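You operate a simulated robot arm through the tools that you are given. There is no shell and no other tool. Be economical: measure what you need, move in short steps, check, and stop when the job is done.

You are at the controls of a simulated two-armed robot. One attempt, no reset.

JOB
Take the cap off the rinse bottle and lay it down on the floor of the sink.

Only the result counts: the job must be done as asked and must still hold three seconds after the hand-in. Knocking over, shifting, dropping, spilling or breaking anything else fails it. A push-on lid holds only when it is set on centred and level and pressed home; a screw cap is set on level and turned clockwise until tight.

ROBOT AND FRAMES
Two 7-joint arms with two-finger parallel grippers on one trunk, on a base that drives. Base frame: it is fixed to the floor where the robot stands at the start and does not move with it; the origin is under the middle of the robot, x ahead of it, y to its left, z up; the surface under the hand at the start is at about z = 920. Readings come in mm, degrees, newtons and seconds.
The left shoulder is at the start at [50, 209, 1096], the right one opposite. With the tool pointing down near the work surface each hand reaches from about 300 to 920 mm from the robot's upright axis, wherever it stands, measured 20 degrees to its own side. Payload 4.4 kg a hand.
Tool frame (each hand has its own): the origin (TCP) lies between the finger pads and is the grasp point; the fingertips stand 23 mm ahead of it; z points along the fingers, y is the line along which they close. Largest opening 94 mm; finger width 38, thickness 10; the body of the gripper, 54 by 96 mm, starts 39 mm behind the TCP.
Orientation is that of the tool frame in the base frame, as a unit quaternion [x, y, z, w]. With the fingers straight down and closing along the base's y, the tool's x points along the base's -x, its y along +y and its z along -z.

CONTROLS
- The arms move only by the tool nudge_tool. It takes "left_series", "right_series" or both (then of equal length, played together; a hand with none holds still); each is a list of rows, each a list of 7 numbers: the shift along the tool's x, y, z in cm, then the turn, a rotation vector about the tool's x, y, z in degrees, then the finger opening in cm, from 0 to 9.4. In form: [[dx, dy, dz, wx, wy, wz, claw], ...]. A call has 1 to 8 rows; each row is the pose to reach, as a shift and turn from the pose commanded when the call began, along the tool's axes at that moment. Each row takes 0.2 s and may step no farther than 50 mm and 8.6 degrees from the row before; otherwise, or with a gripper value out of range, the whole call is refused. Where a pose cannot be reached the arm comes as near as it can. A force on the tool above 40 N (or 10 N above the force at the start of the call, whichever is more), or a blocked arm, ends the call early, and 0.2 s more pass. Each finger travels about 108 mm/s and halts on what it meets, pressing with about 39 N; the grip force reading is that of the motor and also rises with nothing between the fingers. The clock runs only during rows and for 0.2 s after the last one: add rows that repeat a pose to give the fingers time. It gives the time, the measured TCP pose, the force on the tool (base axes), the opening and the grip force at its end, in the units of the frame above (readings bear some noise), with the torque about the TCP (base axes, N m) and any sound that the robot's microphone picked up.
- Cameras (640 x 400 px; columns grow to the right, rows downward): "scene" is now at [160.2, -6.1, 1283.3]; the picture's right is [-0.03, -1.00, 0.00], its down [-0.42, 0.01, -0.91] and it looks along [0.91, -0.03, -0.42] (base axes); focal length 294 px, centre (320, 200). "left" rides on the left gripper at [86, -16, -74] in its tool frame; the picture's right is [0.18, 0.98, 0.00], its down [-0.58, 0.11, -0.81] and it looks along [-0.79, 0.15, 0.59] (tool axes); focal length 243 px, centre (320, 200). "right" rides on the right gripper at [86, 16, -74] in its tool frame; the picture's right is [-0.18, 0.98, 0.00], its down [-0.58, -0.11, -0.81] and it looks along [-0.79, -0.15, 0.59] (tool axes); focal length 243 px, centre (320, 200). There is no depth. A picture from a camera that has moved, and an enlarged one, comes with that camera's place and axes in the base frame and with its lens.
- camera(camera): a new picture of that camera. The clock stands still meanwhile.
- slide_trunk(by): slides the trunk up (or, below 0, down) by that many mm; the arms and the scene camera ride with it, the base frame stays. It gives what a move gives, with no picture.
- roll_base(legs): drives the robot by 1 to 6 legs, each [ahead, left, turn to the left] in mm, mm and degrees, along the robot's own axes; the way and the turn of a leg run together, so that a leg with both is an arc; at most 1500 mm and 180 degrees a leg. The arms and the cameras ride along, it lands a little off, and it stops where it bumps. It gives what a move gives.
- head_to(pan, tilt): turns the head with the scene camera to pan (to the left, within 80 degrees either way) and tilt (down, from -29 to 69), counted from straight ahead of the robot. It gives what a move gives.
- close_up(camera, box): a new picture of the part [left, top, right, bottom] of that camera's present view, enlarged. The clock stands still meanwhile.
- finish_job(): hands the job in; it is judged then, once.

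Go step by step. Nothing tells you exact positions but the pictures and the camera data: compare them with the known pose of the tool, close in by small moves and look again before you grip or let go. The budget is 120 turns and 108 pictures, counting those below and the enlarged ones. Unless the task says otherwise, let go and move clear before handing in, and close with one line.

The tools are called after "Emit:" by a JSON object that holds its "api" and its "payload". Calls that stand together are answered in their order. nudge_tool: Moves the arms, as the interface text tells. Its arguments: {"type":"object","properties":{"left_series":{"type":"array"},"right_series":{"type":"array"}},"required":[]} The other tools are called the same way: slide_trunk (by) slides the trunk up or down; roll_base (legs) drives the base; head_to (pan, tilt) turns the head that bears the scene camera; camera (camera) takes a picture; close_up (camera, box) takes an enlarged picture of a part of a camera's view; finish_job () hands the job in.

At the start:

```text
time_s: 0.0
left_eef_pos: [522.5, 173.1, 1113.5]
left_tool_rot: [0.0, 1.0, 0.001, 0.001]
left_wrist_force: [0.4, 0.3, -0.8]
left_ft_torque: [-0.03, 0.02, -0.01]
left_grip_width: 94.0
left_gripper_force: 0.0
right_eef_pos: [656.6, -264.1, 1046.3]
right_tool_rot: [0.0, 1.0, 0.0, 0.0]
right_wrist_force: [-0.4, -0.2, -0.8]
right_ft_torque: [0.01, -0.03, -0.02]
right_grip_width: 93.8
right_gripper_force: 0.1
trunk travel left (down, up): [-175.0, 388.0]
robot x, y, heading: [2.4, 1.1, 0.2]
head pan, tilt: [-2.0, 24.7]
```

scene: 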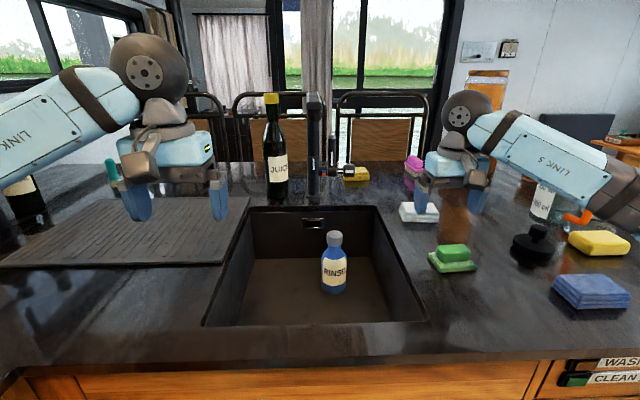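
right: 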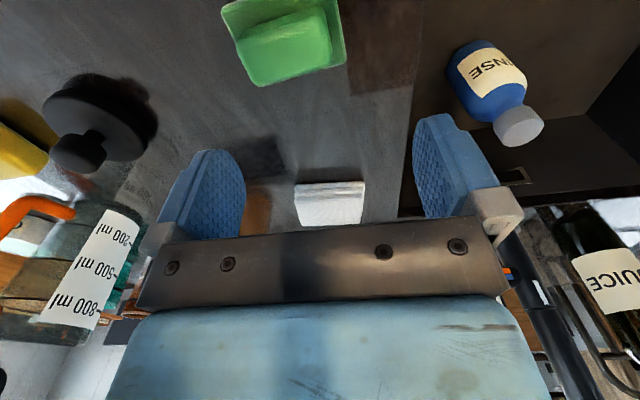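
left: 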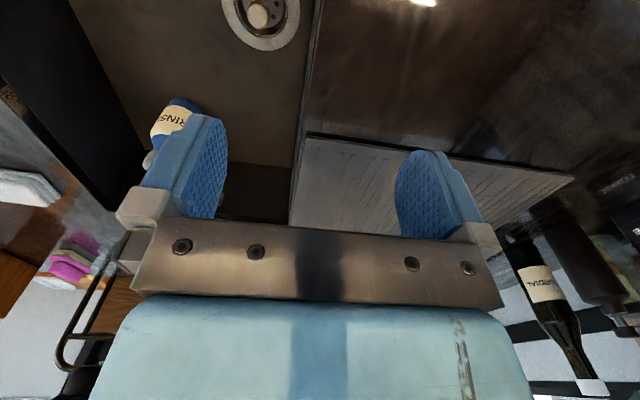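

The rinse bottle stands in the sink, its cap a grey-blue knob. I'll look closer to measure it.

Emit:
{"api": "close_up", "payload": {"camera": "scene", "box": [280, 210, 390, 310]}}

Emit:
{"api": "close_up", "payload": {"camera": "right", "box": [420, 20, 580, 160]}}

```text
4.00 times, centred on (335, 260) of scene
camera zoom: at [160.2, -6.1, 1283.3], right [-0.03, -1.0, 0.0], down [-0.42, 0.01, -0.91], along [0.91, -0.03, -0.42], focal length 1178 px, centre (260, -40)
```

zoom: 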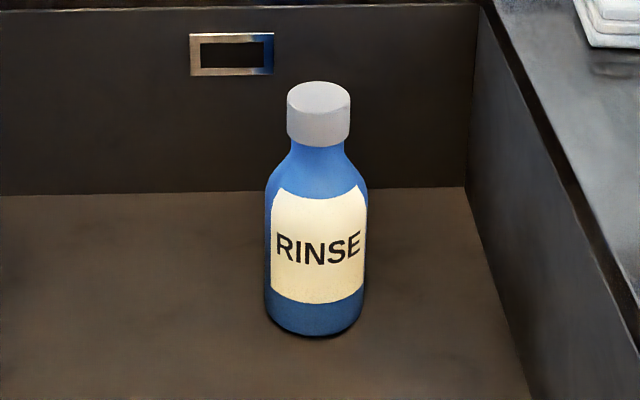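

```text
2.86 times, centred on (500, 90) of right
camera zoom: at [571.3, -246.3, 1121.7], right [0.18, 0.98, 0.0], down [0.58, -0.11, 0.81], along [0.79, -0.15, -0.59], focal length 693 px, centre (-194, 514)
```

zoom: 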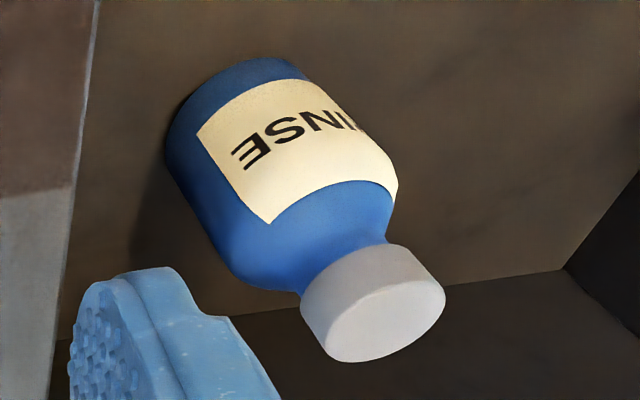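

The cap triangulates to about (774, -62), top at z≈908 and about 38 mm wide. The body is about 63 mm wide and the sink floor is near z≈750. I'll hold the body with the left hand, tilted in from the robot side, and turn the cap with the right hand from above. First I turn the left hand.

Emit:
{"api": "nudge_tool", "payload": {"left_series": [[0, 0, -1, 0, 0, 7, 9.4], [0, 0, -2, 0, 0, 14, 9.4], [0, 0, -3, 0, 0, 20, 9.4]]}}

Emit:
{"api": "nudge_tool", "payload": {"left_series": [[0, 0, 0, 0, -8, 0, 9.4], [0, 0, 0, 0, -16, 0, 9.4], [0, 0, 0, 0, -24, 0, 9.4], [0, 0, 0, 0, -32, 0, 9.4], [0, 0, 0, 0, -40, 0, 9.4], [0, 0, 0, 0, -48, 0, 9.4], [0, 0, 0, 0, -55, 0, 9.4]]}}

Emit:
{"api": "camera", "payload": {"camera": "scene"}}

```text
time_s: 0.8
left_eef_pos: [522.4, 172.2, 1144.0]
left_tool_rot: [0.174, 0.985, 0.0, 0.0]
left_wrist_force: [-0.3, -0.3, -0.5]
left_ft_torque: [0.02, 0.01, 0.03]
left_grip_width: 94.1
left_gripper_force: 0.0
right_eef_pos: [656.7, -264.0, 1046.4]
right_tool_rot: [0.0, 1.0, 0.0, 0.0]
right_wrist_force: [-0.2, -0.7, 0.5]
right_ft_torque: [0.02, 0.03, -0.02]
right_grip_width: 94.1
right_gripper_force: 0.2
trunk travel left (down, up): [-175.0, 388.0]
robot x, y, heading: [-0.8, -0.9, 0.0]
head pan, tilt: [-2.0, 24.7]
```

```text
time_s: 2.4
left_eef_pos: [523.0, 172.6, 1142.7]
left_tool_rot: [0.154, 0.873, -0.08, 0.455]
left_wrist_force: [0.4, -0.4, 0.0]
left_ft_torque: [0.0, -0.02, 0.01]
left_grip_width: 94.1
left_gripper_force: 0.0
right_eef_pos: [655.9, -263.0, 1047.1]
right_tool_rot: [0.0, 1.0, 0.0, 0.0]
right_wrist_force: [0.6, -0.4, -0.2]
right_ft_torque: [0.01, -0.04, 0.01]
right_grip_width: 94.1
right_gripper_force: 0.1
trunk travel left (down, up): [-175.0, 388.0]
robot x, y, heading: [-0.2, -0.7, -0.0]
head pan, tilt: [-2.0, 24.7]
```

```text
102 pictures are left
camera scene: at [160.1, -5.8, 1283.3], right [-0.03, -1.0, 0.0], down [-0.42, 0.01, -0.91], along [0.91, -0.03, -0.42], focal length 294 px, centre (320, 200)
```

scene: 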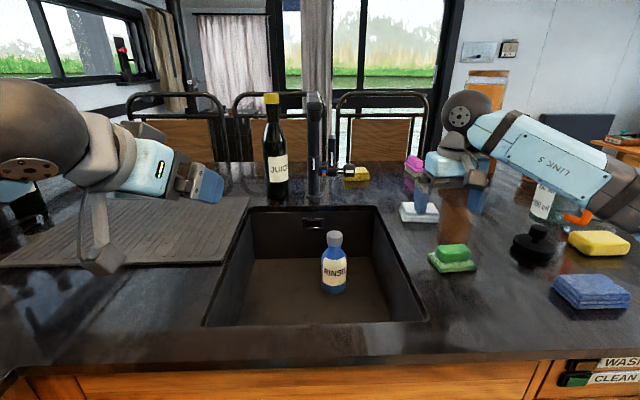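

The left hand carries a camera bracket on its underside, so I'll bring it over the sink first and go down only inside the rim.

Emit:
{"api": "nudge_tool", "payload": {"left_series": [[-0.45, -2.23, 3.64, 0, 0, 0, 9.4], [-0.9, -4.47, 7.28, 0, 0, 0, 9.4], [-1.35, -6.7, 10.9, 0, 0, 0, 9.4], [-1.8, -8.93, 14.56, 0, 0, 0, 9.4], [-2.26, -11.17, 18.2, 0, 0, 0, 9.4], [-2.71, -13.41, 21.85, 0, 0, 0, 9.4]]}}

Emit:
{"api": "camera", "payload": {"camera": "scene"}}

Emit:
{"api": "camera", "payload": {"camera": "left"}}

```text
time_s: 3.8
left_eef_pos: [660.6, -21.0, 1038.9]
left_tool_rot: [0.154, 0.873, -0.08, 0.455]
left_wrist_force: [0.5, -1.2, -0.5]
left_ft_torque: [0.04, 0.0, -0.02]
left_grip_width: 93.9
left_gripper_force: 0.0
right_eef_pos: [656.4, -264.4, 1046.0]
right_tool_rot: [0.0, 1.0, 0.0, 0.0]
right_wrist_force: [0.0, 0.3, 0.5]
right_ft_torque: [0.02, 0.01, 0.02]
right_grip_width: 93.8
right_gripper_force: 0.1
trunk travel left (down, up): [-175.0, 388.0]
robot x, y, heading: [-1.2, 3.1, 0.0]
head pan, tilt: [-2.0, 24.7]
```

```text
101 pictures are left
camera scene: at [160.7, -7.1, 1283.2], right [-0.03, -1.0, 0.0], down [-0.42, 0.02, -0.91], along [0.91, -0.03, -0.42], focal length 294 px, centre (320, 200)
```

scene: 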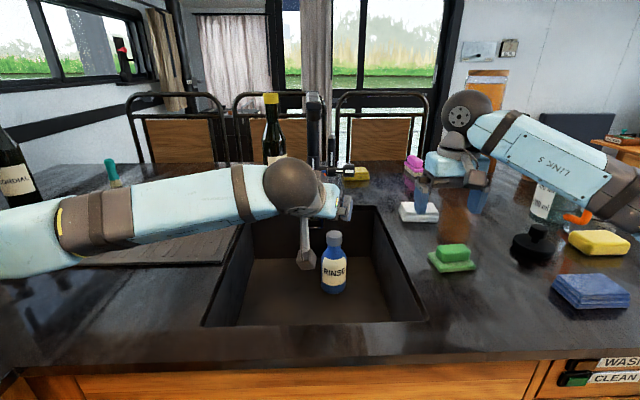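

```text
100 pictures are left
camera left: at [550.1, 1.4, 1012.3], right [0.24, 0.96, -0.15], down [-0.27, 0.21, 0.94], along [0.93, -0.18, 0.31], focal length 243 px, centre (320, 200)
```

left: 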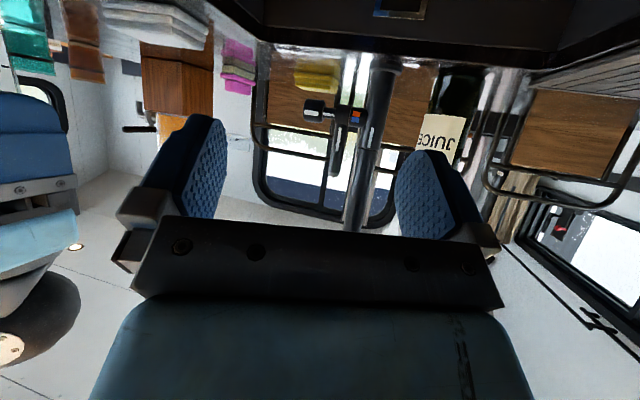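

I'll raise the trunk so the forearms stay well above the counter when the hands go low.

Emit:
{"api": "slide_trunk", "payload": {"by": 160}}

Emit:
{"api": "head_to", "payload": {"pan": -2, "tilt": 36}}

Emit:
{"api": "nudge_tool", "payload": {"left_series": [[3.28, 0, 2.3, 0, 0, 0, 9.4], [6.55, 0, 4.59, 0, 0, 0, 9.4], [9.83, 0, 6.9, 0, 0, 0, 9.4], [13.1, 0, 9.18, 0, 0, 0, 9.4]]}}

Emit:
{"api": "camera", "payload": {"camera": "scene"}}

```text
time_s: 5.6
left_eef_pos: [659.6, -20.4, 1200.3]
left_tool_rot: [0.155, 0.873, -0.081, 0.454]
left_wrist_force: [-0.4, -0.1, -0.8]
left_ft_torque: [0.01, 0.02, -0.02]
left_grip_width: 93.9
left_gripper_force: 0.0
right_eef_pos: [656.4, -263.9, 1205.9]
right_tool_rot: [0.0, 1.0, 0.0, 0.0]
right_wrist_force: [0.4, -0.4, 0.3]
right_ft_torque: [-0.01, 0.0, 0.0]
right_grip_width: 94.0
right_gripper_force: 0.0
trunk travel left (down, up): [-335.0, 228.0]
robot x, y, heading: [1.2, -2.8, 0.1]
head pan, tilt: [-2.0, 24.7]
```

```text
time_s: 6.4
left_eef_pos: [660.0, -20.2, 1200.9]
left_tool_rot: [0.153, 0.873, -0.08, 0.455]
left_wrist_force: [-1.0, 0.1, 0.0]
left_ft_torque: [0.02, -0.02, 0.04]
left_grip_width: 93.8
left_gripper_force: 0.1
right_eef_pos: [656.9, -263.5, 1205.8]
right_tool_rot: [0.0, 1.0, 0.0, 0.0]
right_wrist_force: [-0.3, 0.4, 0.5]
right_ft_torque: [0.02, 0.0, -0.03]
right_grip_width: 94.3
right_gripper_force: 0.1
trunk travel left (down, up): [-335.0, 228.0]
robot x, y, heading: [-2.2, -0.4, -0.0]
head pan, tilt: [-2.0, 36.0]
```

```text
time_s: 7.4
left_eef_pos: [660.2, -19.4, 1038.8]
left_tool_rot: [0.154, 0.874, -0.08, 0.455]
left_wrist_force: [-0.8, 0.4, 0.6]
left_ft_torque: [-0.02, 0.0, 0.05]
left_grip_width: 94.1
left_gripper_force: 0.0
right_eef_pos: [657.8, -263.5, 1206.9]
right_tool_rot: [0.0, 1.0, 0.0, 0.001]
right_wrist_force: [1.1, 0.0, 0.6]
right_ft_torque: [0.0, 0.01, 0.06]
right_grip_width: 93.8
right_gripper_force: 0.1
trunk travel left (down, up): [-335.0, 228.0]
robot x, y, heading: [-0.0, 1.0, 0.0]
head pan, tilt: [-2.0, 36.0]
```

```text
99 pictures are left
camera scene: at [156.1, -5.7, 1425.5], right [-0.03, -1.0, 0.0], down [-0.59, 0.02, -0.81], along [0.81, -0.03, -0.59], focal length 294 px, centre (320, 200)
```

scene: 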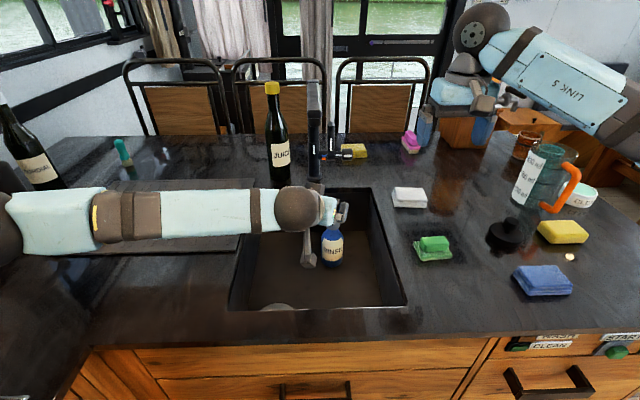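

Clear so far. I lower into the sink, short of the bottle.

Emit:
{"api": "nudge_tool", "payload": {"left_series": [[3, 0, 2.1, 0, 0, 0, 9.4], [6, 0, 4.2, 0, 0, 0, 9.4], [9, 0, 6.3, 0, 0, 0, 9.4], [11.47, 0, 8.04, 0, 0, 0, 9.4]]}}

Emit:
{"api": "camera", "payload": {"camera": "scene"}}

Emit:
{"api": "camera", "payload": {"camera": "left"}}

Emit:
{"api": "camera", "payload": {"camera": "right"}}

```text
time_s: 8.4
left_eef_pos: [658.7, -22.0, 899.7]
left_tool_rot: [0.156, 0.873, -0.079, 0.455]
left_wrist_force: [-1.5, -0.7, -0.1]
left_ft_torque: [0.01, -0.05, 0.02]
left_grip_width: 94.1
left_gripper_force: 0.0
right_eef_pos: [655.7, -269.7, 1206.2]
right_tool_rot: [0.001, 1.0, 0.001, 0.0]
right_wrist_force: [-0.5, -1.5, 0.2]
right_ft_torque: [0.09, 0.01, -0.03]
right_grip_width: 94.1
right_gripper_force: 0.1
trunk travel left (down, up): [-335.0, 228.0]
robot x, y, heading: [0.6, 1.1, 0.2]
head pan, tilt: [-2.0, 36.0]
```

```text
98 pictures are left
camera scene: at [154.4, -11.2, 1425.5], right [-0.04, -1.0, 0.0], down [-0.59, 0.02, -0.81], along [0.81, -0.03, -0.59], focal length 294 px, centre (320, 200)
```

scene: 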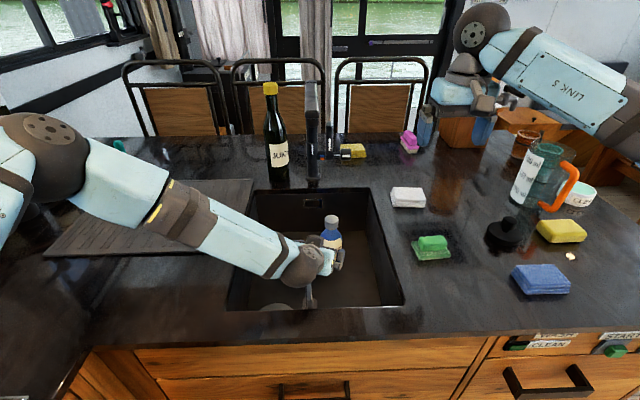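

```text
97 pictures are left
camera left: at [549.0, -0.5, 873.2], right [0.24, 0.96, -0.15], down [-0.27, 0.21, 0.94], along [0.93, -0.19, 0.31], focal length 243 px, centre (320, 200)
```

left: 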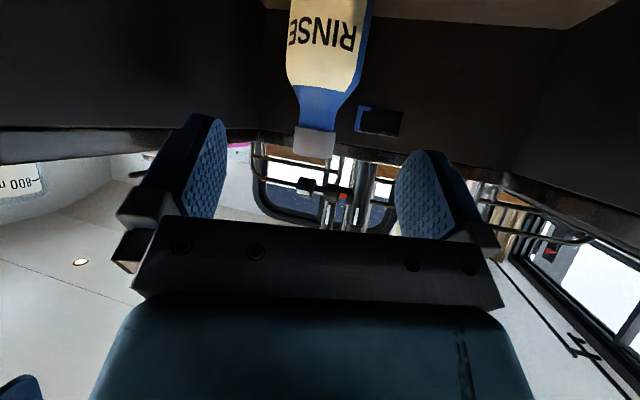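

```text
96 pictures are left
camera right: at [570.4, -251.7, 1280.9], right [0.19, 0.98, 0.0], down [0.58, -0.11, 0.81], along [0.79, -0.15, -0.59], focal length 243 px, centre (320, 200)
```

right: 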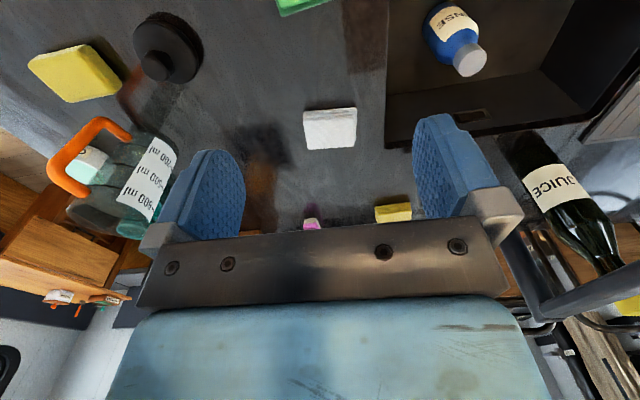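

Triangulation from the left camera agrees. I'll advance most of the way along the tool axis and look.

Emit:
{"api": "nudge_tool", "payload": {"left_series": [[0.02, 0.06, 4, 0, 0, 0, 9.4], [0.04, 0.12, 8, 0, 0, 0, 9.4], [0.05, 0.19, 10, 0, 0, 0, 9.4], [0.05, 0.19, 10, 0, 0, 0, 9.4]]}}

Emit:
{"api": "camera", "payload": {"camera": "left"}}

Emit:
{"api": "close_up", "payload": {"camera": "scene", "box": [270, 190, 410, 290]}}

Emit:
{"api": "close_up", "payload": {"camera": "right", "box": [380, 0, 540, 100]}}

```text
time_s: 9.4
left_eef_pos: [736.5, -46.1, 841.4]
left_tool_rot: [0.153, 0.874, -0.079, 0.455]
left_wrist_force: [0.3, 0.5, -0.3]
left_ft_torque: [0.0, -0.03, -0.05]
left_grip_width: 94.1
left_gripper_force: 0.0
right_eef_pos: [657.2, -263.5, 1207.7]
right_tool_rot: [0.0, 1.0, 0.0, 0.0]
right_wrist_force: [-0.1, 0.1, 1.1]
right_ft_torque: [0.02, -0.01, -0.01]
right_grip_width: 93.8
right_gripper_force: 0.1
trunk travel left (down, up): [-335.0, 228.0]
robot x, y, heading: [-0.1, -1.5, -0.1]
head pan, tilt: [-2.0, 36.0]
```

```text
95 pictures are left
camera left: at [626.4, -23.5, 814.9], right [0.24, 0.96, -0.15], down [-0.27, 0.21, 0.94], along [0.93, -0.18, 0.31], focal length 243 px, centre (320, 200)
```

left: 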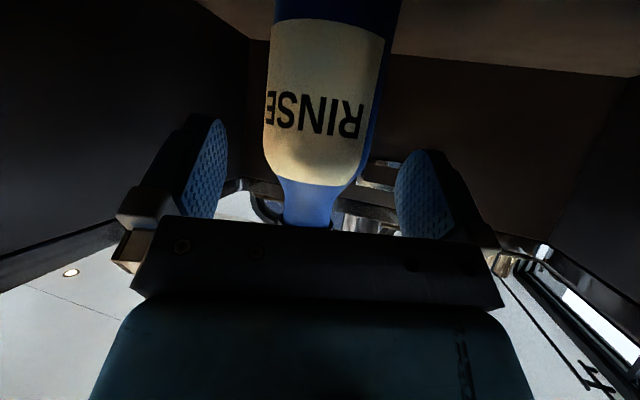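

```text
4.00 times, centred on (340, 240) of scene
camera zoom: at [155.3, -6.1, 1425.5], right [-0.04, -1.0, 0.0], down [-0.59, 0.02, -0.81], along [0.81, -0.03, -0.59], focal length 1178 px, centre (240, 40)
```

zoom: 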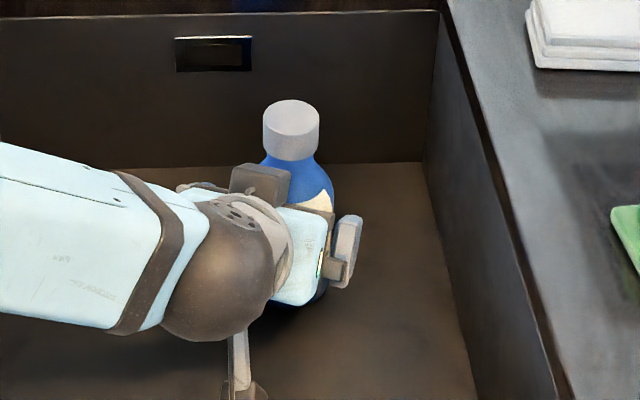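

```text
4.00 times, centred on (460, 50) of right
camera zoom: at [571.2, -246.5, 1281.8], right [0.18, 0.98, 0.0], down [0.58, -0.11, 0.81], along [0.79, -0.15, -0.59], focal length 970 px, centre (-240, 800)
```

zoom: 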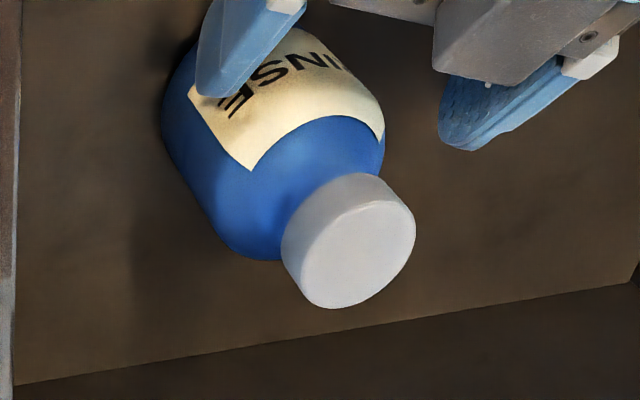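

The bottle sits centred between the open fingers. I advance the last 34 mm and check again.

Emit:
{"api": "nudge_tool", "payload": {"left_series": [[0, -0.05, 1.7, 0, 0, 0, 9.4], [0, -0.05, 3.4, 0, 0, 0, 9.4], [0, -0.05, 3.4, 0, 0, 0, 9.4]]}}

Emit:
{"api": "camera", "payload": {"camera": "left"}}

Emit:
{"api": "close_up", "payload": {"camera": "scene", "box": [270, 190, 410, 290]}}

Emit:
{"api": "close_up", "payload": {"camera": "right", "box": [380, 0, 540, 100]}}

```text
time_s: 10.2
left_eef_pos: [762.5, -56.8, 823.2]
left_tool_rot: [0.154, 0.873, -0.08, 0.455]
left_wrist_force: [-0.2, -0.2, 0.0]
left_ft_torque: [0.01, -0.02, 0.01]
left_grip_width: 94.0
left_gripper_force: 0.0
right_eef_pos: [657.2, -263.6, 1207.4]
right_tool_rot: [-0.001, 1.0, -0.001, 0.0]
right_wrist_force: [0.1, -0.4, 0.8]
right_ft_torque: [0.01, -0.02, 0.0]
right_grip_width: 94.0
right_gripper_force: 0.1
trunk travel left (down, up): [-335.0, 228.0]
robot x, y, heading: [-2.5, 0.2, -0.3]
head pan, tilt: [-2.0, 36.0]
```

```text
92 pictures are left
camera left: at [652.7, -33.6, 795.7], right [0.24, 0.96, -0.15], down [-0.27, 0.21, 0.94], along [0.93, -0.18, 0.31], focal length 243 px, centre (320, 200)
```

left: 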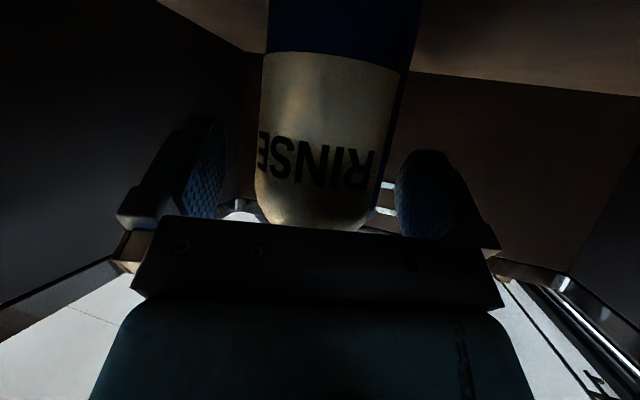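

```text
4.00 times, centred on (340, 240) of scene
camera zoom: at [155.3, -5.8, 1425.5], right [-0.03, -1.0, 0.0], down [-0.59, 0.02, -0.81], along [0.81, -0.03, -0.59], focal length 1178 px, centre (240, 40)
```

zoom: 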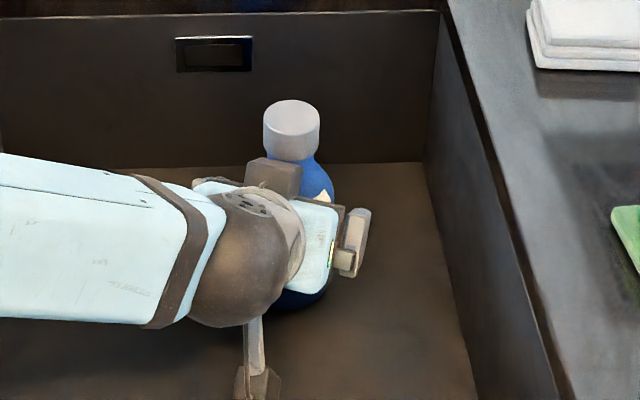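

```text
4.00 times, centred on (460, 50) of right
camera zoom: at [571.1, -246.1, 1281.8], right [0.18, 0.98, 0.0], down [0.58, -0.11, 0.81], along [0.79, -0.15, -0.59], focal length 970 px, centre (-240, 800)
```

zoom: 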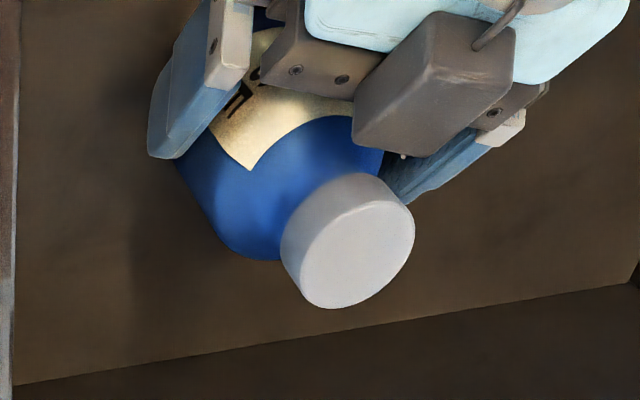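

The left gripper has a small housing on its upper side close to the cap. I'll zoom to judge its clearance.

Emit:
{"api": "close_up", "payload": {"camera": "scene", "box": [310, 205, 370, 265]}}

Emit:
{"api": "close_up", "payload": {"camera": "right", "box": [410, 0, 530, 80]}}

```text
6.67 times, centred on (340, 235) of scene
camera zoom: at [155.3, -5.8, 1425.5], right [-0.03, -1.0, 0.0], down [-0.59, 0.02, -0.81], along [0.81, -0.03, -0.59], focal length 1964 px, centre (187, -33)
```

zoom: 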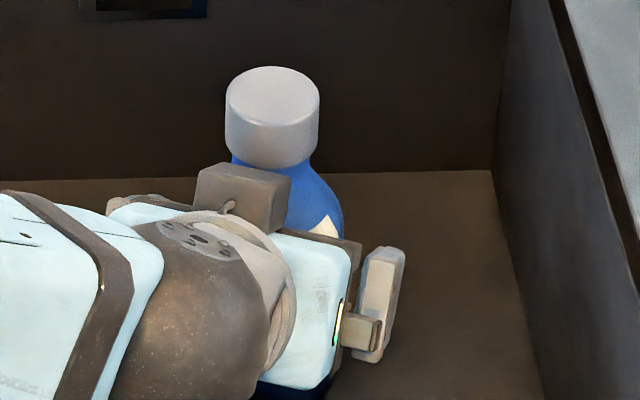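

```text
5.00 times, centred on (470, 40) of right
camera zoom: at [571.1, -246.1, 1281.8], right [0.18, 0.98, 0.0], down [0.58, -0.11, 0.81], along [0.79, -0.15, -0.59], focal length 1213 px, centre (-430, 1000)
```

zoom: 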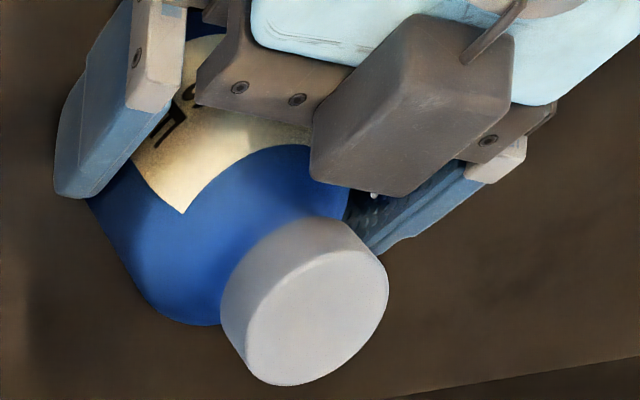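

The housing's top front edge is at z≈886, about 5 mm from the cap. I'll lower the left hand 6 mm, then close on the body. On the cap I'll grip only the upper 15 mm.

Emit:
{"api": "nudge_tool", "payload": {"left_series": [[0.49, 0, 0.34, 0, 0, 0, 9.4], [0.49, 0, 0.34, 0, 0, 0, 7.5], [0.49, 0, 0.34, 0, 0, 0, 6.0], [0.49, 0, 0.34, 0, 0, 0, 4.5], [0.49, 0, 0.34, 0, 0, 0, 4.5]]}}

Emit:
{"api": "close_up", "payload": {"camera": "scene", "box": [270, 190, 410, 290]}}

Emit:
{"api": "camera", "payload": {"camera": "left"}}

Emit:
{"api": "close_up", "payload": {"camera": "right", "box": [380, 0, 540, 100]}}

```text
time_s: 11.4
left_eef_pos: [762.9, -56.3, 816.7]
left_tool_rot: [0.154, 0.873, -0.081, 0.455]
left_wrist_force: [0.1, 0.3, 0.6]
left_ft_torque: [-0.02, 0.03, 0.02]
left_grip_width: 64.1
left_gripper_force: 38.8
right_eef_pos: [657.2, -263.5, 1207.5]
right_tool_rot: [0.0, 1.0, -0.001, 0.0]
right_wrist_force: [0.0, -0.4, -0.2]
right_ft_torque: [-0.04, 0.01, 0.0]
right_grip_width: 94.1
right_gripper_force: 0.1
trunk travel left (down, up): [-335.0, 228.0]
robot x, y, heading: [1.2, -1.1, -0.1]
head pan, tilt: [-2.0, 36.0]
```

```text
4.00 times, centred on (340, 240) of scene
camera zoom: at [155.7, -6.0, 1425.4], right [-0.03, -1.0, 0.0], down [-0.59, 0.02, -0.81], along [0.81, -0.03, -0.59], focal length 1178 px, centre (240, 40)
```

zoom: 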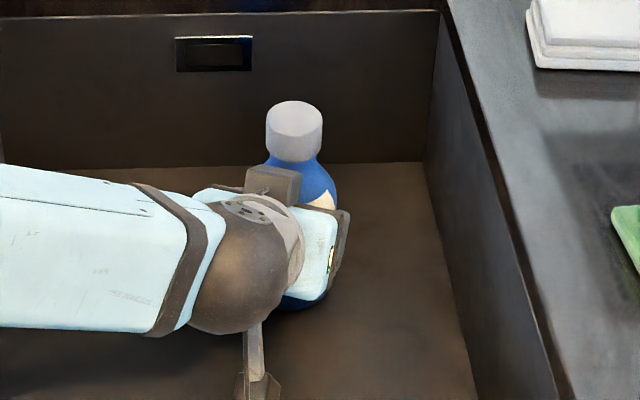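

```text
86 pictures are left
camera left: at [652.5, -33.5, 789.6], right [0.24, 0.96, -0.15], down [-0.27, 0.21, 0.94], along [0.93, -0.18, 0.31], focal length 243 px, centre (320, 200)
```

left: 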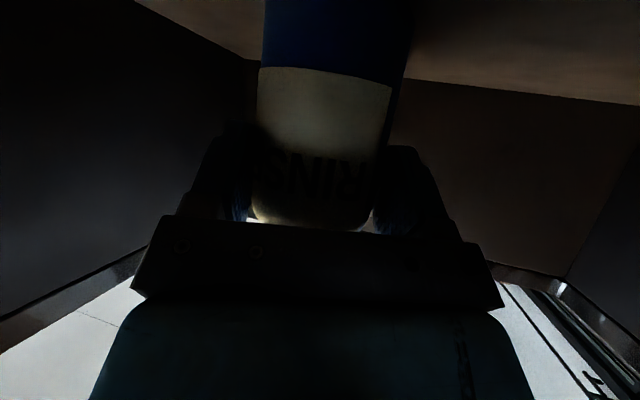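

```text
4.00 times, centred on (460, 50) of right
camera zoom: at [571.6, -246.3, 1281.5], right [0.18, 0.98, 0.0], down [0.58, -0.11, 0.81], along [0.79, -0.15, -0.59], focal length 970 px, centre (-240, 800)
```

zoom: 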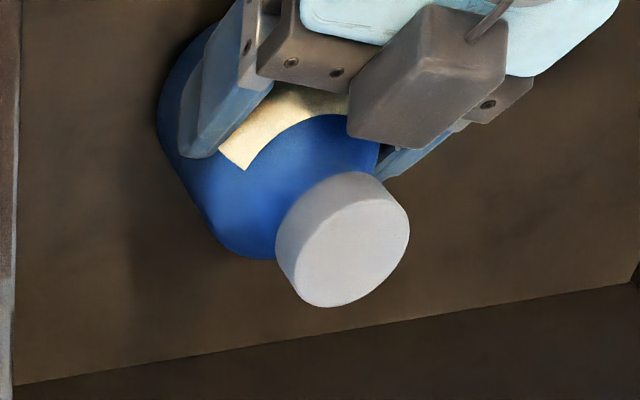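

The bottle is held (64 mm), shifted only about 2–4 mm, and the cap is now at about (774, -66, top 908). I bring the right hand above it.

Emit:
{"api": "nudge_tool", "payload": {"right_series": [[-2.4, 4, 0, 0, 0, 0, 9.4], [-4.7, 8, 0, 0, 0, 0, 9.4], [-7, 12, 0, 0, 0, 0, 9.4], [-9.4, 16, 0, 0, 0, 0, 9.0], [-11.7, 19.75, 0, 0, 0, 0, 8.0], [-11.7, 19.75, 5, 0, 0, 0, 7.0], [-11.7, 19.75, 10, 0, 0, 0, 6.5], [-11.7, 19.75, 15, 0, 0, 0, 6.5]]}}

Emit:
{"api": "nudge_tool", "payload": {"right_series": [[0, 0, 4, 0, 0, 0, 6.5], [0, 0, 8, 0, 0, 0, 6.5], [0, 0, 8, 0, 0, 0, 6.5]]}}

Emit:
{"api": "camera", "payload": {"camera": "scene"}}

Emit:
{"api": "camera", "payload": {"camera": "right"}}

```text
time_s: 13.2
left_eef_pos: [763.1, -54.8, 816.4]
left_tool_rot: [0.154, 0.873, -0.08, 0.455]
left_wrist_force: [0.2, -0.3, 0.2]
left_ft_torque: [0.02, 0.05, -0.03]
left_grip_width: 64.0
left_gripper_force: 39.0
right_eef_pos: [776.1, -66.0, 1056.7]
right_tool_rot: [0.001, 1.0, 0.0, 0.0]
right_wrist_force: [-0.4, 0.2, -0.3]
right_ft_torque: [0.0, 0.03, -0.01]
right_grip_width: 65.0
right_gripper_force: 0.1
trunk travel left (down, up): [-335.0, 228.0]
robot x, y, heading: [0.5, 0.5, -0.1]
head pan, tilt: [-2.0, 36.0]
```

```text
time_s: 14.0
left_eef_pos: [762.0, -57.2, 817.0]
left_tool_rot: [0.154, 0.874, -0.08, 0.455]
left_wrist_force: [-0.3, 0.4, -0.3]
left_ft_torque: [-0.02, 0.07, 0.0]
left_grip_width: 64.1
left_gripper_force: 38.8
right_eef_pos: [774.2, -66.8, 976.1]
right_tool_rot: [-0.001, 1.0, 0.0, 0.0]
right_wrist_force: [-0.2, -0.1, -0.4]
right_ft_torque: [0.01, -0.02, -0.01]
right_grip_width: 65.0
right_gripper_force: 0.1
trunk travel left (down, up): [-335.0, 228.0]
robot x, y, heading: [-0.3, 0.5, 0.1]
head pan, tilt: [-2.0, 36.0]
```

```text
84 pictures are left
camera scene: at [155.6, -6.0, 1425.5], right [-0.03, -1.0, 0.0], down [-0.59, 0.02, -0.81], along [0.81, -0.03, -0.59], focal length 294 px, centre (320, 200)
```

scene: 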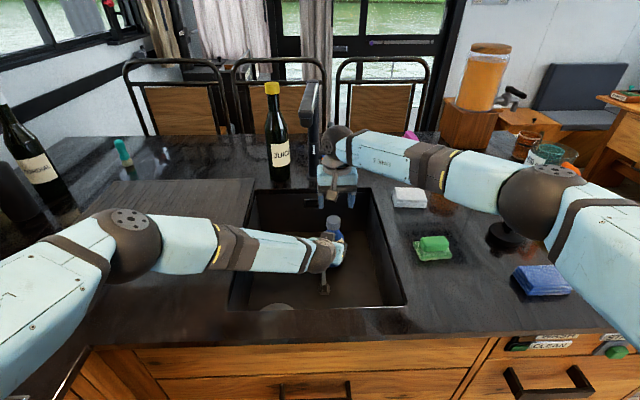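

```text
83 pictures are left
camera right: at [688.4, -48.8, 1050.7], right [0.18, 0.98, 0.0], down [0.58, -0.11, 0.81], along [0.79, -0.15, -0.59], focal length 243 px, centre (320, 200)
```

right: 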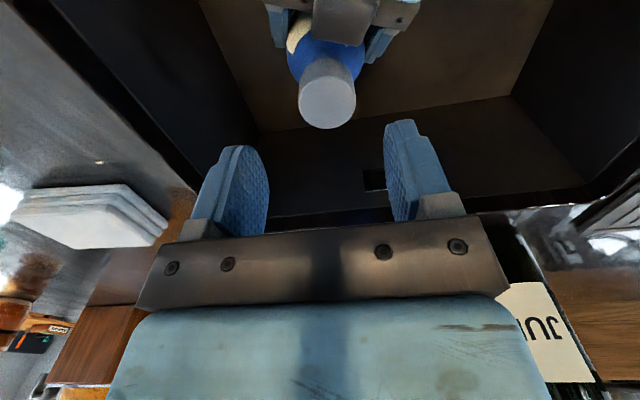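

Aligned above the cap. The faucet is near the right wrist, so I check the clearance there before going down.

Emit:
{"api": "close_up", "payload": {"camera": "scene", "box": [250, 70, 410, 290]}}

Emit:
{"api": "close_up", "payload": {"camera": "right", "box": [240, 0, 440, 140]}}

```text
1.82 times, centred on (330, 180) of scene
camera zoom: at [155.6, -6.0, 1425.5], right [-0.03, -1.0, 0.0], down [-0.59, 0.02, -0.81], along [0.81, -0.03, -0.59], focal length 536 px, centre (302, 236)
```

zoom: 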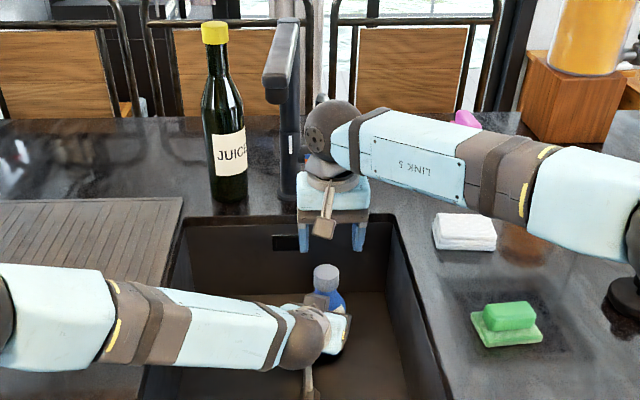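

```text
2.86 times, centred on (340, 70) of right
camera zoom: at [688.4, -48.8, 1050.7], right [0.18, 0.98, 0.0], down [0.58, -0.11, 0.81], along [0.79, -0.15, -0.59], focal length 693 px, centre (263, 571)
```

zoom: 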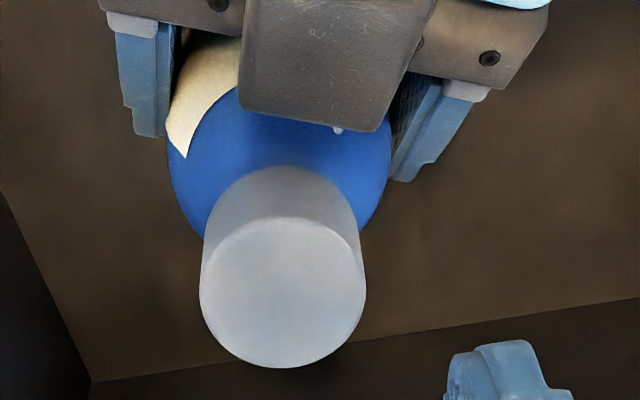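

The spout overhangs near y≈0 at z≈1200. The wrist will be below it, and I'll retreat to the right later. The close view puts the cap at y≈-61, so I correct by +5 mm while descending to just above the cap.

Emit:
{"api": "nudge_tool", "payload": {"right_series": [[-0.1, 0.57, 0, 0, 0, 0, 6.5], [-0.1, 0.57, 3.4, 0, 0, 0, 6.5], [-0.1, 0.57, 3.4, 0, 0, 0, 6.5]]}}

Emit:
{"api": "camera", "payload": {"camera": "right"}}

Emit:
{"api": "close_up", "payload": {"camera": "scene", "box": [290, 170, 380, 260]}}

```text
time_s: 14.8
left_eef_pos: [762.6, -56.6, 816.6]
left_tool_rot: [0.154, 0.873, -0.08, 0.455]
left_wrist_force: [-0.3, 0.2, 0.3]
left_ft_torque: [0.02, 0.01, -0.02]
left_grip_width: 64.0
left_gripper_force: 38.7
right_eef_pos: [774.5, -60.7, 941.6]
right_tool_rot: [0.0, 1.0, 0.0, 0.0]
right_wrist_force: [-0.5, 0.6, 0.2]
right_ft_torque: [-0.01, 0.02, -0.01]
right_grip_width: 65.1
right_gripper_force: 0.0
trunk travel left (down, up): [-335.0, 228.0]
robot x, y, heading: [2.4, -3.4, -0.1]
head pan, tilt: [-2.0, 36.0]
```

```text
80 pictures are left
camera right: at [689.7, -43.3, 1016.6], right [0.18, 0.98, 0.0], down [0.58, -0.11, 0.81], along [0.79, -0.15, -0.59], focal length 243 px, centre (320, 200)
```

right: 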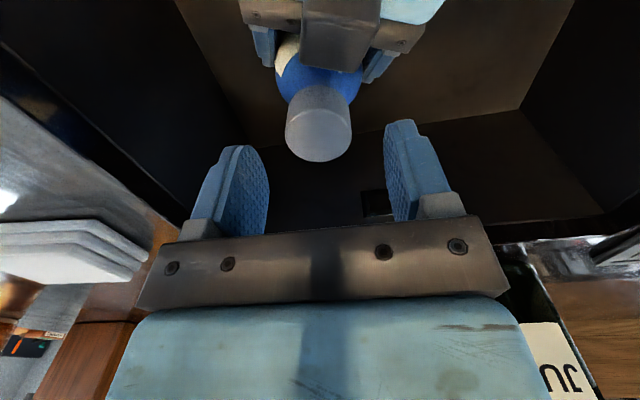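

```text
4.44 times, centred on (335, 215) of scene
camera zoom: at [155.4, -5.9, 1425.5], right [-0.03, -1.0, 0.0], down [-0.59, 0.02, -0.81], along [0.81, -0.03, -0.59], focal length 1309 px, centre (253, 133)
```

zoom: 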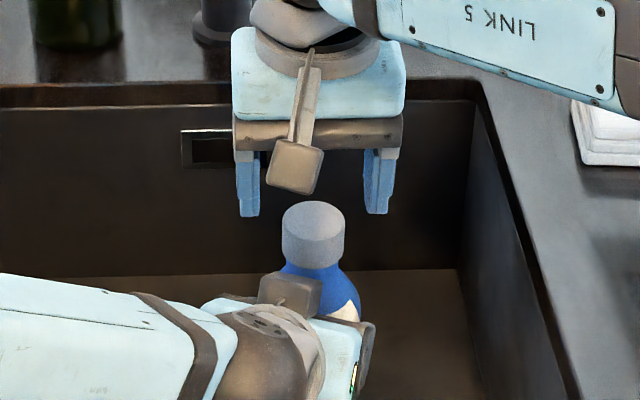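

Well centred. I go down to z≈916 and close gently on the cap's upper half.

Emit:
{"api": "nudge_tool", "payload": {"right_series": [[0.05, 0, 1.3, 0, 0, 0, 6.5], [0.05, 0, 2.6, 0, 0, 0, 6.5], [0.05, 0, 2.6, 0, 0, 0, 5.0], [0.05, 0, 2.6, 0, 0, 0, 3.8], [0.05, 0, 2.6, 0, 0, 0, 2.5], [0.05, 0, 2.6, 0, 0, 0, 2.5]]}}

Emit:
{"api": "close_up", "payload": {"camera": "right", "box": [220, 40, 420, 240]}}

Emit:
{"api": "close_up", "payload": {"camera": "scene", "box": [290, 170, 380, 260]}}

```text
time_s: 16.2
left_eef_pos: [764.1, -54.2, 816.9]
left_tool_rot: [0.153, 0.874, -0.08, 0.455]
left_wrist_force: [-2.4, 8.8, 1.3]
left_ft_torque: [-0.76, -0.15, 0.12]
left_grip_width: 63.9
left_gripper_force: 39.2
right_eef_pos: [775.6, -61.1, 916.1]
right_tool_rot: [0.001, 1.0, 0.0, 0.0]
right_wrist_force: [2.3, -9.1, -0.2]
right_ft_torque: [-0.21, -0.06, -0.04]
right_grip_width: 43.9
right_gripper_force: 38.8
trunk travel left (down, up): [-335.0, 228.0]
robot x, y, heading: [-0.8, -0.1, 0.1]
head pan, tilt: [-2.0, 36.0]
```

```text
2.00 times, centred on (320, 140) of right
camera zoom: at [689.7, -44.3, 990.9], right [0.19, 0.98, 0.0], down [0.58, -0.11, 0.81], along [0.79, -0.15, -0.59], focal length 485 px, centre (320, 320)
```

zoom: 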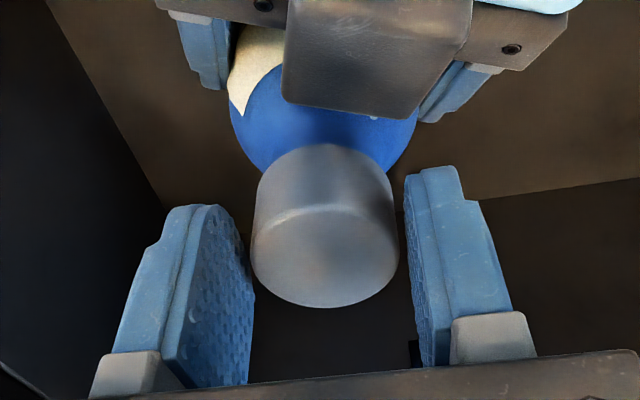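

```text
4.44 times, centred on (335, 215) of scene
camera zoom: at [155.8, -6.0, 1425.5], right [-0.03, -1.0, 0.0], down [-0.59, 0.02, -0.81], along [0.81, -0.03, -0.59], focal length 1309 px, centre (253, 133)
```

zoom: 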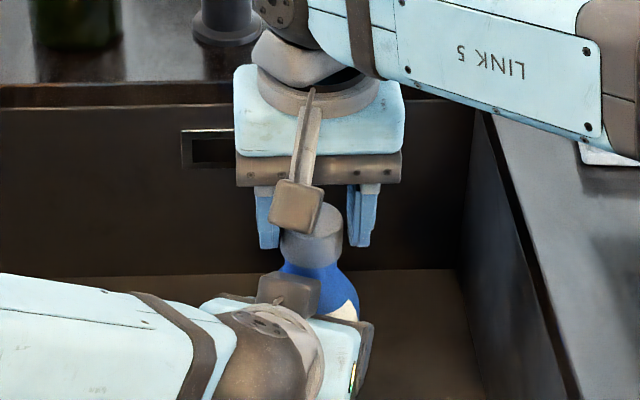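

The fingers stopped at 44 mm with a 9 N sideways load, so the -y finger touches first. I shift the right hand about 3 mm toward -y to centre on the cap.

Emit:
{"api": "nudge_tool", "payload": {"right_series": [[0, -0.15, 0, 0, 0, 0, 2.5], [0, -0.3, 0, 0, 0, 0, 2.5], [0, -0.3, 0, 0, 0, 0, 2.5]]}}

Emit:
{"api": "close_up", "payload": {"camera": "right", "box": [220, 40, 420, 240]}}

```text
time_s: 17.0
left_eef_pos: [761.8, -56.1, 815.5]
left_tool_rot: [0.153, 0.874, -0.08, 0.455]
left_wrist_force: [-3.1, 3.6, 0.1]
left_ft_torque: [-0.24, -0.16, 0.05]
left_grip_width: 63.9
left_gripper_force: 39.0
right_eef_pos: [774.0, -63.1, 916.0]
right_tool_rot: [-0.001, 1.0, 0.0, 0.0]
right_wrist_force: [3.5, -3.4, -0.5]
right_ft_torque: [-0.22, -0.11, -0.02]
right_grip_width: 43.7
right_gripper_force: 39.0
trunk travel left (down, up): [-335.0, 228.0]
robot x, y, heading: [-1.8, -1.2, -0.1]
head pan, tilt: [-2.0, 36.0]
```

```text
2.00 times, centred on (320, 140) of right
camera zoom: at [688.8, -45.6, 991.2], right [0.18, 0.98, 0.0], down [0.58, -0.11, 0.81], along [0.79, -0.15, -0.59], focal length 485 px, centre (320, 320)
```

zoom: 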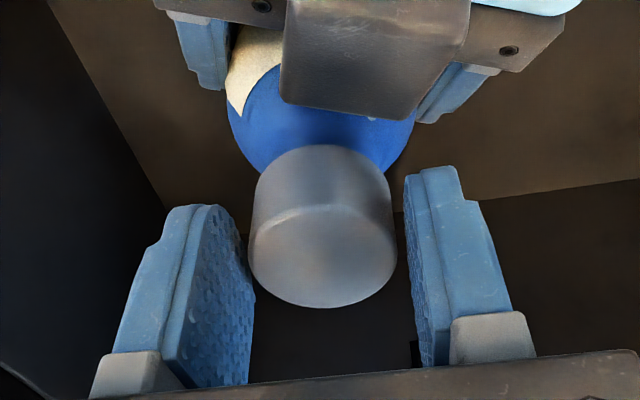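

Both pads hold the cap (about 44 mm). I trim the remaining side load and start turning counterclockwise, watching the torque.

Emit:
{"api": "nudge_tool", "payload": {"right_series": [[-0.1, -0.1, 0, 0, 0, -6, 2.5], [-0.1, -0.1, 0, 0, 0, -12, 2.5], [-0.1, -0.1, 0, 0, 0, -18, 2.5], [-0.1, -0.1, 0, 0, 0, -24, 2.5]]}}

Emit:
{"api": "close_up", "payload": {"camera": "right", "box": [220, 0, 420, 240]}}

Emit:
{"api": "close_up", "payload": {"camera": "scene", "box": [290, 170, 380, 260]}}

```text
time_s: 18.0
left_eef_pos: [762.4, -55.6, 817.7]
left_tool_rot: [0.154, 0.874, -0.08, 0.454]
left_wrist_force: [4.0, 0.0, 0.1]
left_ft_torque: [0.02, 0.34, 0.07]
left_grip_width: 64.0
left_gripper_force: 39.3
right_eef_pos: [774.7, -64.7, 916.5]
right_tool_rot: [-0.208, 0.978, -0.001, 0.0]
right_wrist_force: [-3.5, 0.2, 0.9]
right_ft_torque: [-0.02, 0.19, 0.02]
right_grip_width: 43.1
right_gripper_force: 39.0
trunk travel left (down, up): [-335.0, 228.0]
robot x, y, heading: [5.5, 3.1, 0.1]
head pan, tilt: [-2.0, 36.0]
```

```text
1.67 times, centred on (320, 120) of right
camera zoom: at [691.0, -83.8, 991.3], right [-0.23, 0.97, 0.0], down [0.58, 0.14, 0.81], along [0.78, 0.19, -0.59], focal length 404 px, centre (320, 333)
```

zoom: 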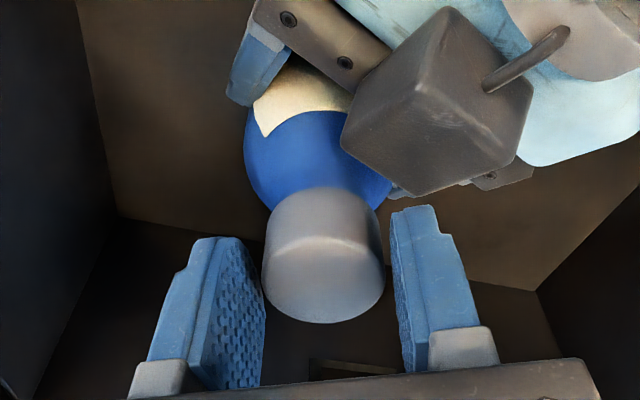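

```text
4.44 times, centred on (335, 215) of scene
camera zoom: at [155.8, -6.0, 1425.5], right [-0.03, -1.0, 0.0], down [-0.59, 0.02, -0.81], along [0.81, -0.03, -0.59], focal length 1309 px, centre (253, 133)
```

zoom: 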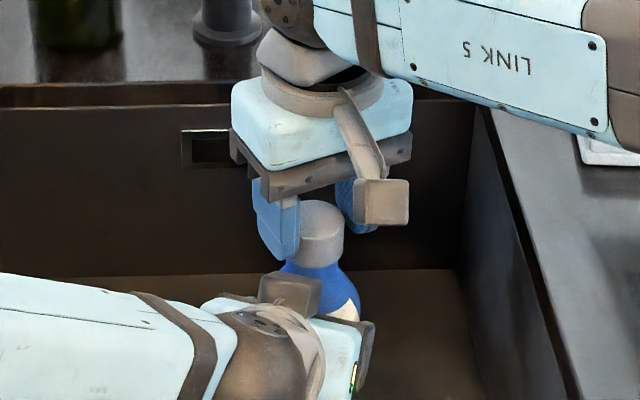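

The turn goes easily with almost no torque. I keep turning counterclockwise and then see whether the cap has risen.

Emit:
{"api": "nudge_tool", "payload": {"right_series": [[0.09, 0.04, 0, 0, 0, -8, 2.5], [0.09, 0.04, 0, 0, 0, -16, 2.5], [0.09, 0.04, 0, 0, 0, -24, 2.5], [0.09, 0.04, 0, 0, 0, -32, 2.5], [0.09, 0.04, 0, 0, 0, -40, 2.5], [0.09, 0.04, 0, 0, 0, -48, 2.5], [0.09, 0.04, 0, 0, 0, -56, 2.5]]}}

Emit:
{"api": "close_up", "payload": {"camera": "right", "box": [220, 0, 420, 240]}}

Emit:
{"api": "close_up", "payload": {"camera": "scene", "box": [290, 170, 380, 260]}}

```text
time_s: 19.6
left_eef_pos: [762.7, -56.5, 816.0]
left_tool_rot: [0.154, 0.874, -0.08, 0.455]
left_wrist_force: [-10.4, 4.5, 0.3]
left_ft_torque: [-0.22, -0.52, 0.02]
left_grip_width: 63.9
left_gripper_force: 39.6
right_eef_pos: [775.4, -64.7, 916.2]
right_tool_rot: [-0.275, 0.961, 0.0, 0.0]
right_wrist_force: [10.0, -4.5, -0.4]
right_ft_torque: [-0.19, -0.39, -0.04]
right_grip_width: 43.4
right_gripper_force: 39.0
right hand out of reach, approached as far as the arm can: row 2, 3, 4, 5, 6, 7
trunk travel left (down, up): [-335.0, 228.0]
robot x, y, heading: [-3.4, -2.4, -0.1]
head pan, tilt: [-2.0, 36.0]
```

```text
1.67 times, centred on (320, 120) of right
camera zoom: at [693.7, -95.5, 991.6], right [-0.36, 0.93, 0.0], down [0.55, 0.22, 0.81], along [0.75, 0.29, -0.59], focal length 404 px, centre (320, 333)
```

zoom: 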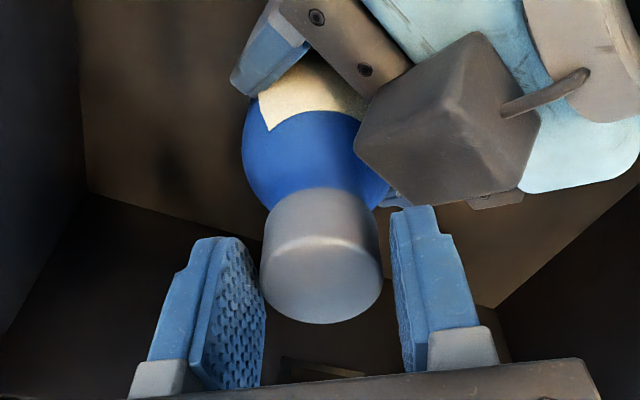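

```text
4.44 times, centred on (335, 215) of scene
camera zoom: at [155.6, -6.0, 1425.5], right [-0.03, -1.0, 0.0], down [-0.59, 0.02, -0.81], along [0.81, -0.03, -0.59], focal length 1309 px, centre (253, 133)
```

zoom: 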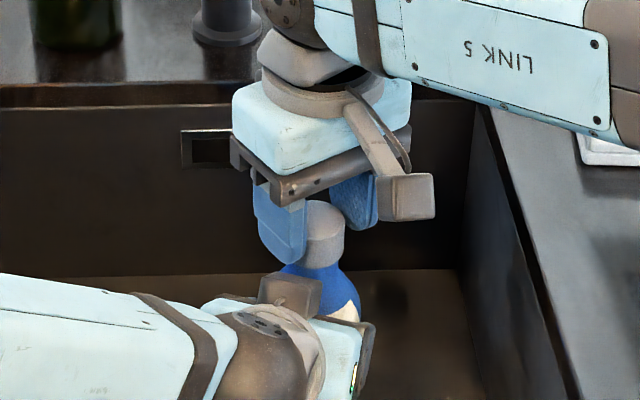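

The right wrist reaches its roll limit at about -32°. I release the cap and turn the open hand back clockwise to take a fuller swing.

Emit:
{"api": "nudge_tool", "payload": {"right_series": [[0, 0, 0, 0, 0, 0, 5.0], [0, 0, 0, 0, 0, 0, 6.5], [0, 0, 0, 0, 0, 8, 6.5], [0, 0, 0, 0, 0, 16, 6.5], [0, 0, 0, 0, 0, 24, 6.5], [0, 0, 0, 0, 0, 32, 6.5], [0, 0, 0, 0, 0, 40, 6.5], [0, 0, 0, 0, 0, 40, 6.5]]}}

Emit:
{"api": "close_up", "payload": {"camera": "right", "box": [220, 0, 420, 240]}}

```text
time_s: 21.4
left_eef_pos: [762.8, -55.5, 816.8]
left_tool_rot: [0.154, 0.874, -0.08, 0.455]
left_wrist_force: [-0.9, -0.8, 0.6]
left_ft_torque: [-0.02, 0.03, 0.01]
left_grip_width: 63.7
left_gripper_force: 39.1
right_eef_pos: [774.3, -64.3, 916.2]
right_tool_rot: [0.07, 0.998, 0.0, 0.0]
right_wrist_force: [0.9, -0.5, -0.2]
right_ft_torque: [0.02, -0.02, 0.02]
right_grip_width: 65.1
right_gripper_force: 0.1
trunk travel left (down, up): [-335.0, 228.0]
robot x, y, heading: [1.9, 0.9, -0.0]
head pan, tilt: [-2.0, 36.0]
```

```text
1.67 times, centred on (320, 120) of right
camera zoom: at [692.3, -35.0, 991.3], right [0.32, 0.95, 0.0], down [0.56, -0.19, 0.81], along [0.76, -0.26, -0.59], focal length 404 px, centre (320, 333)
```

zoom: 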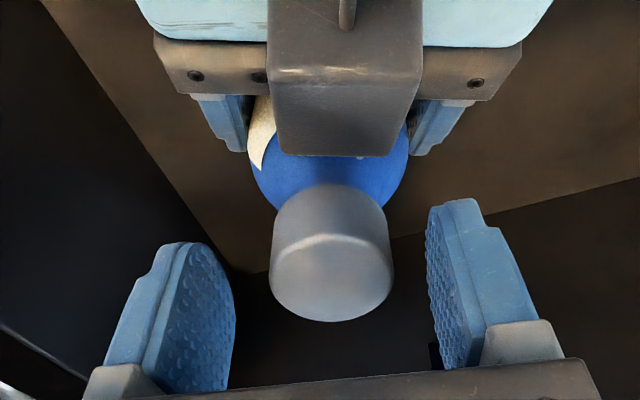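

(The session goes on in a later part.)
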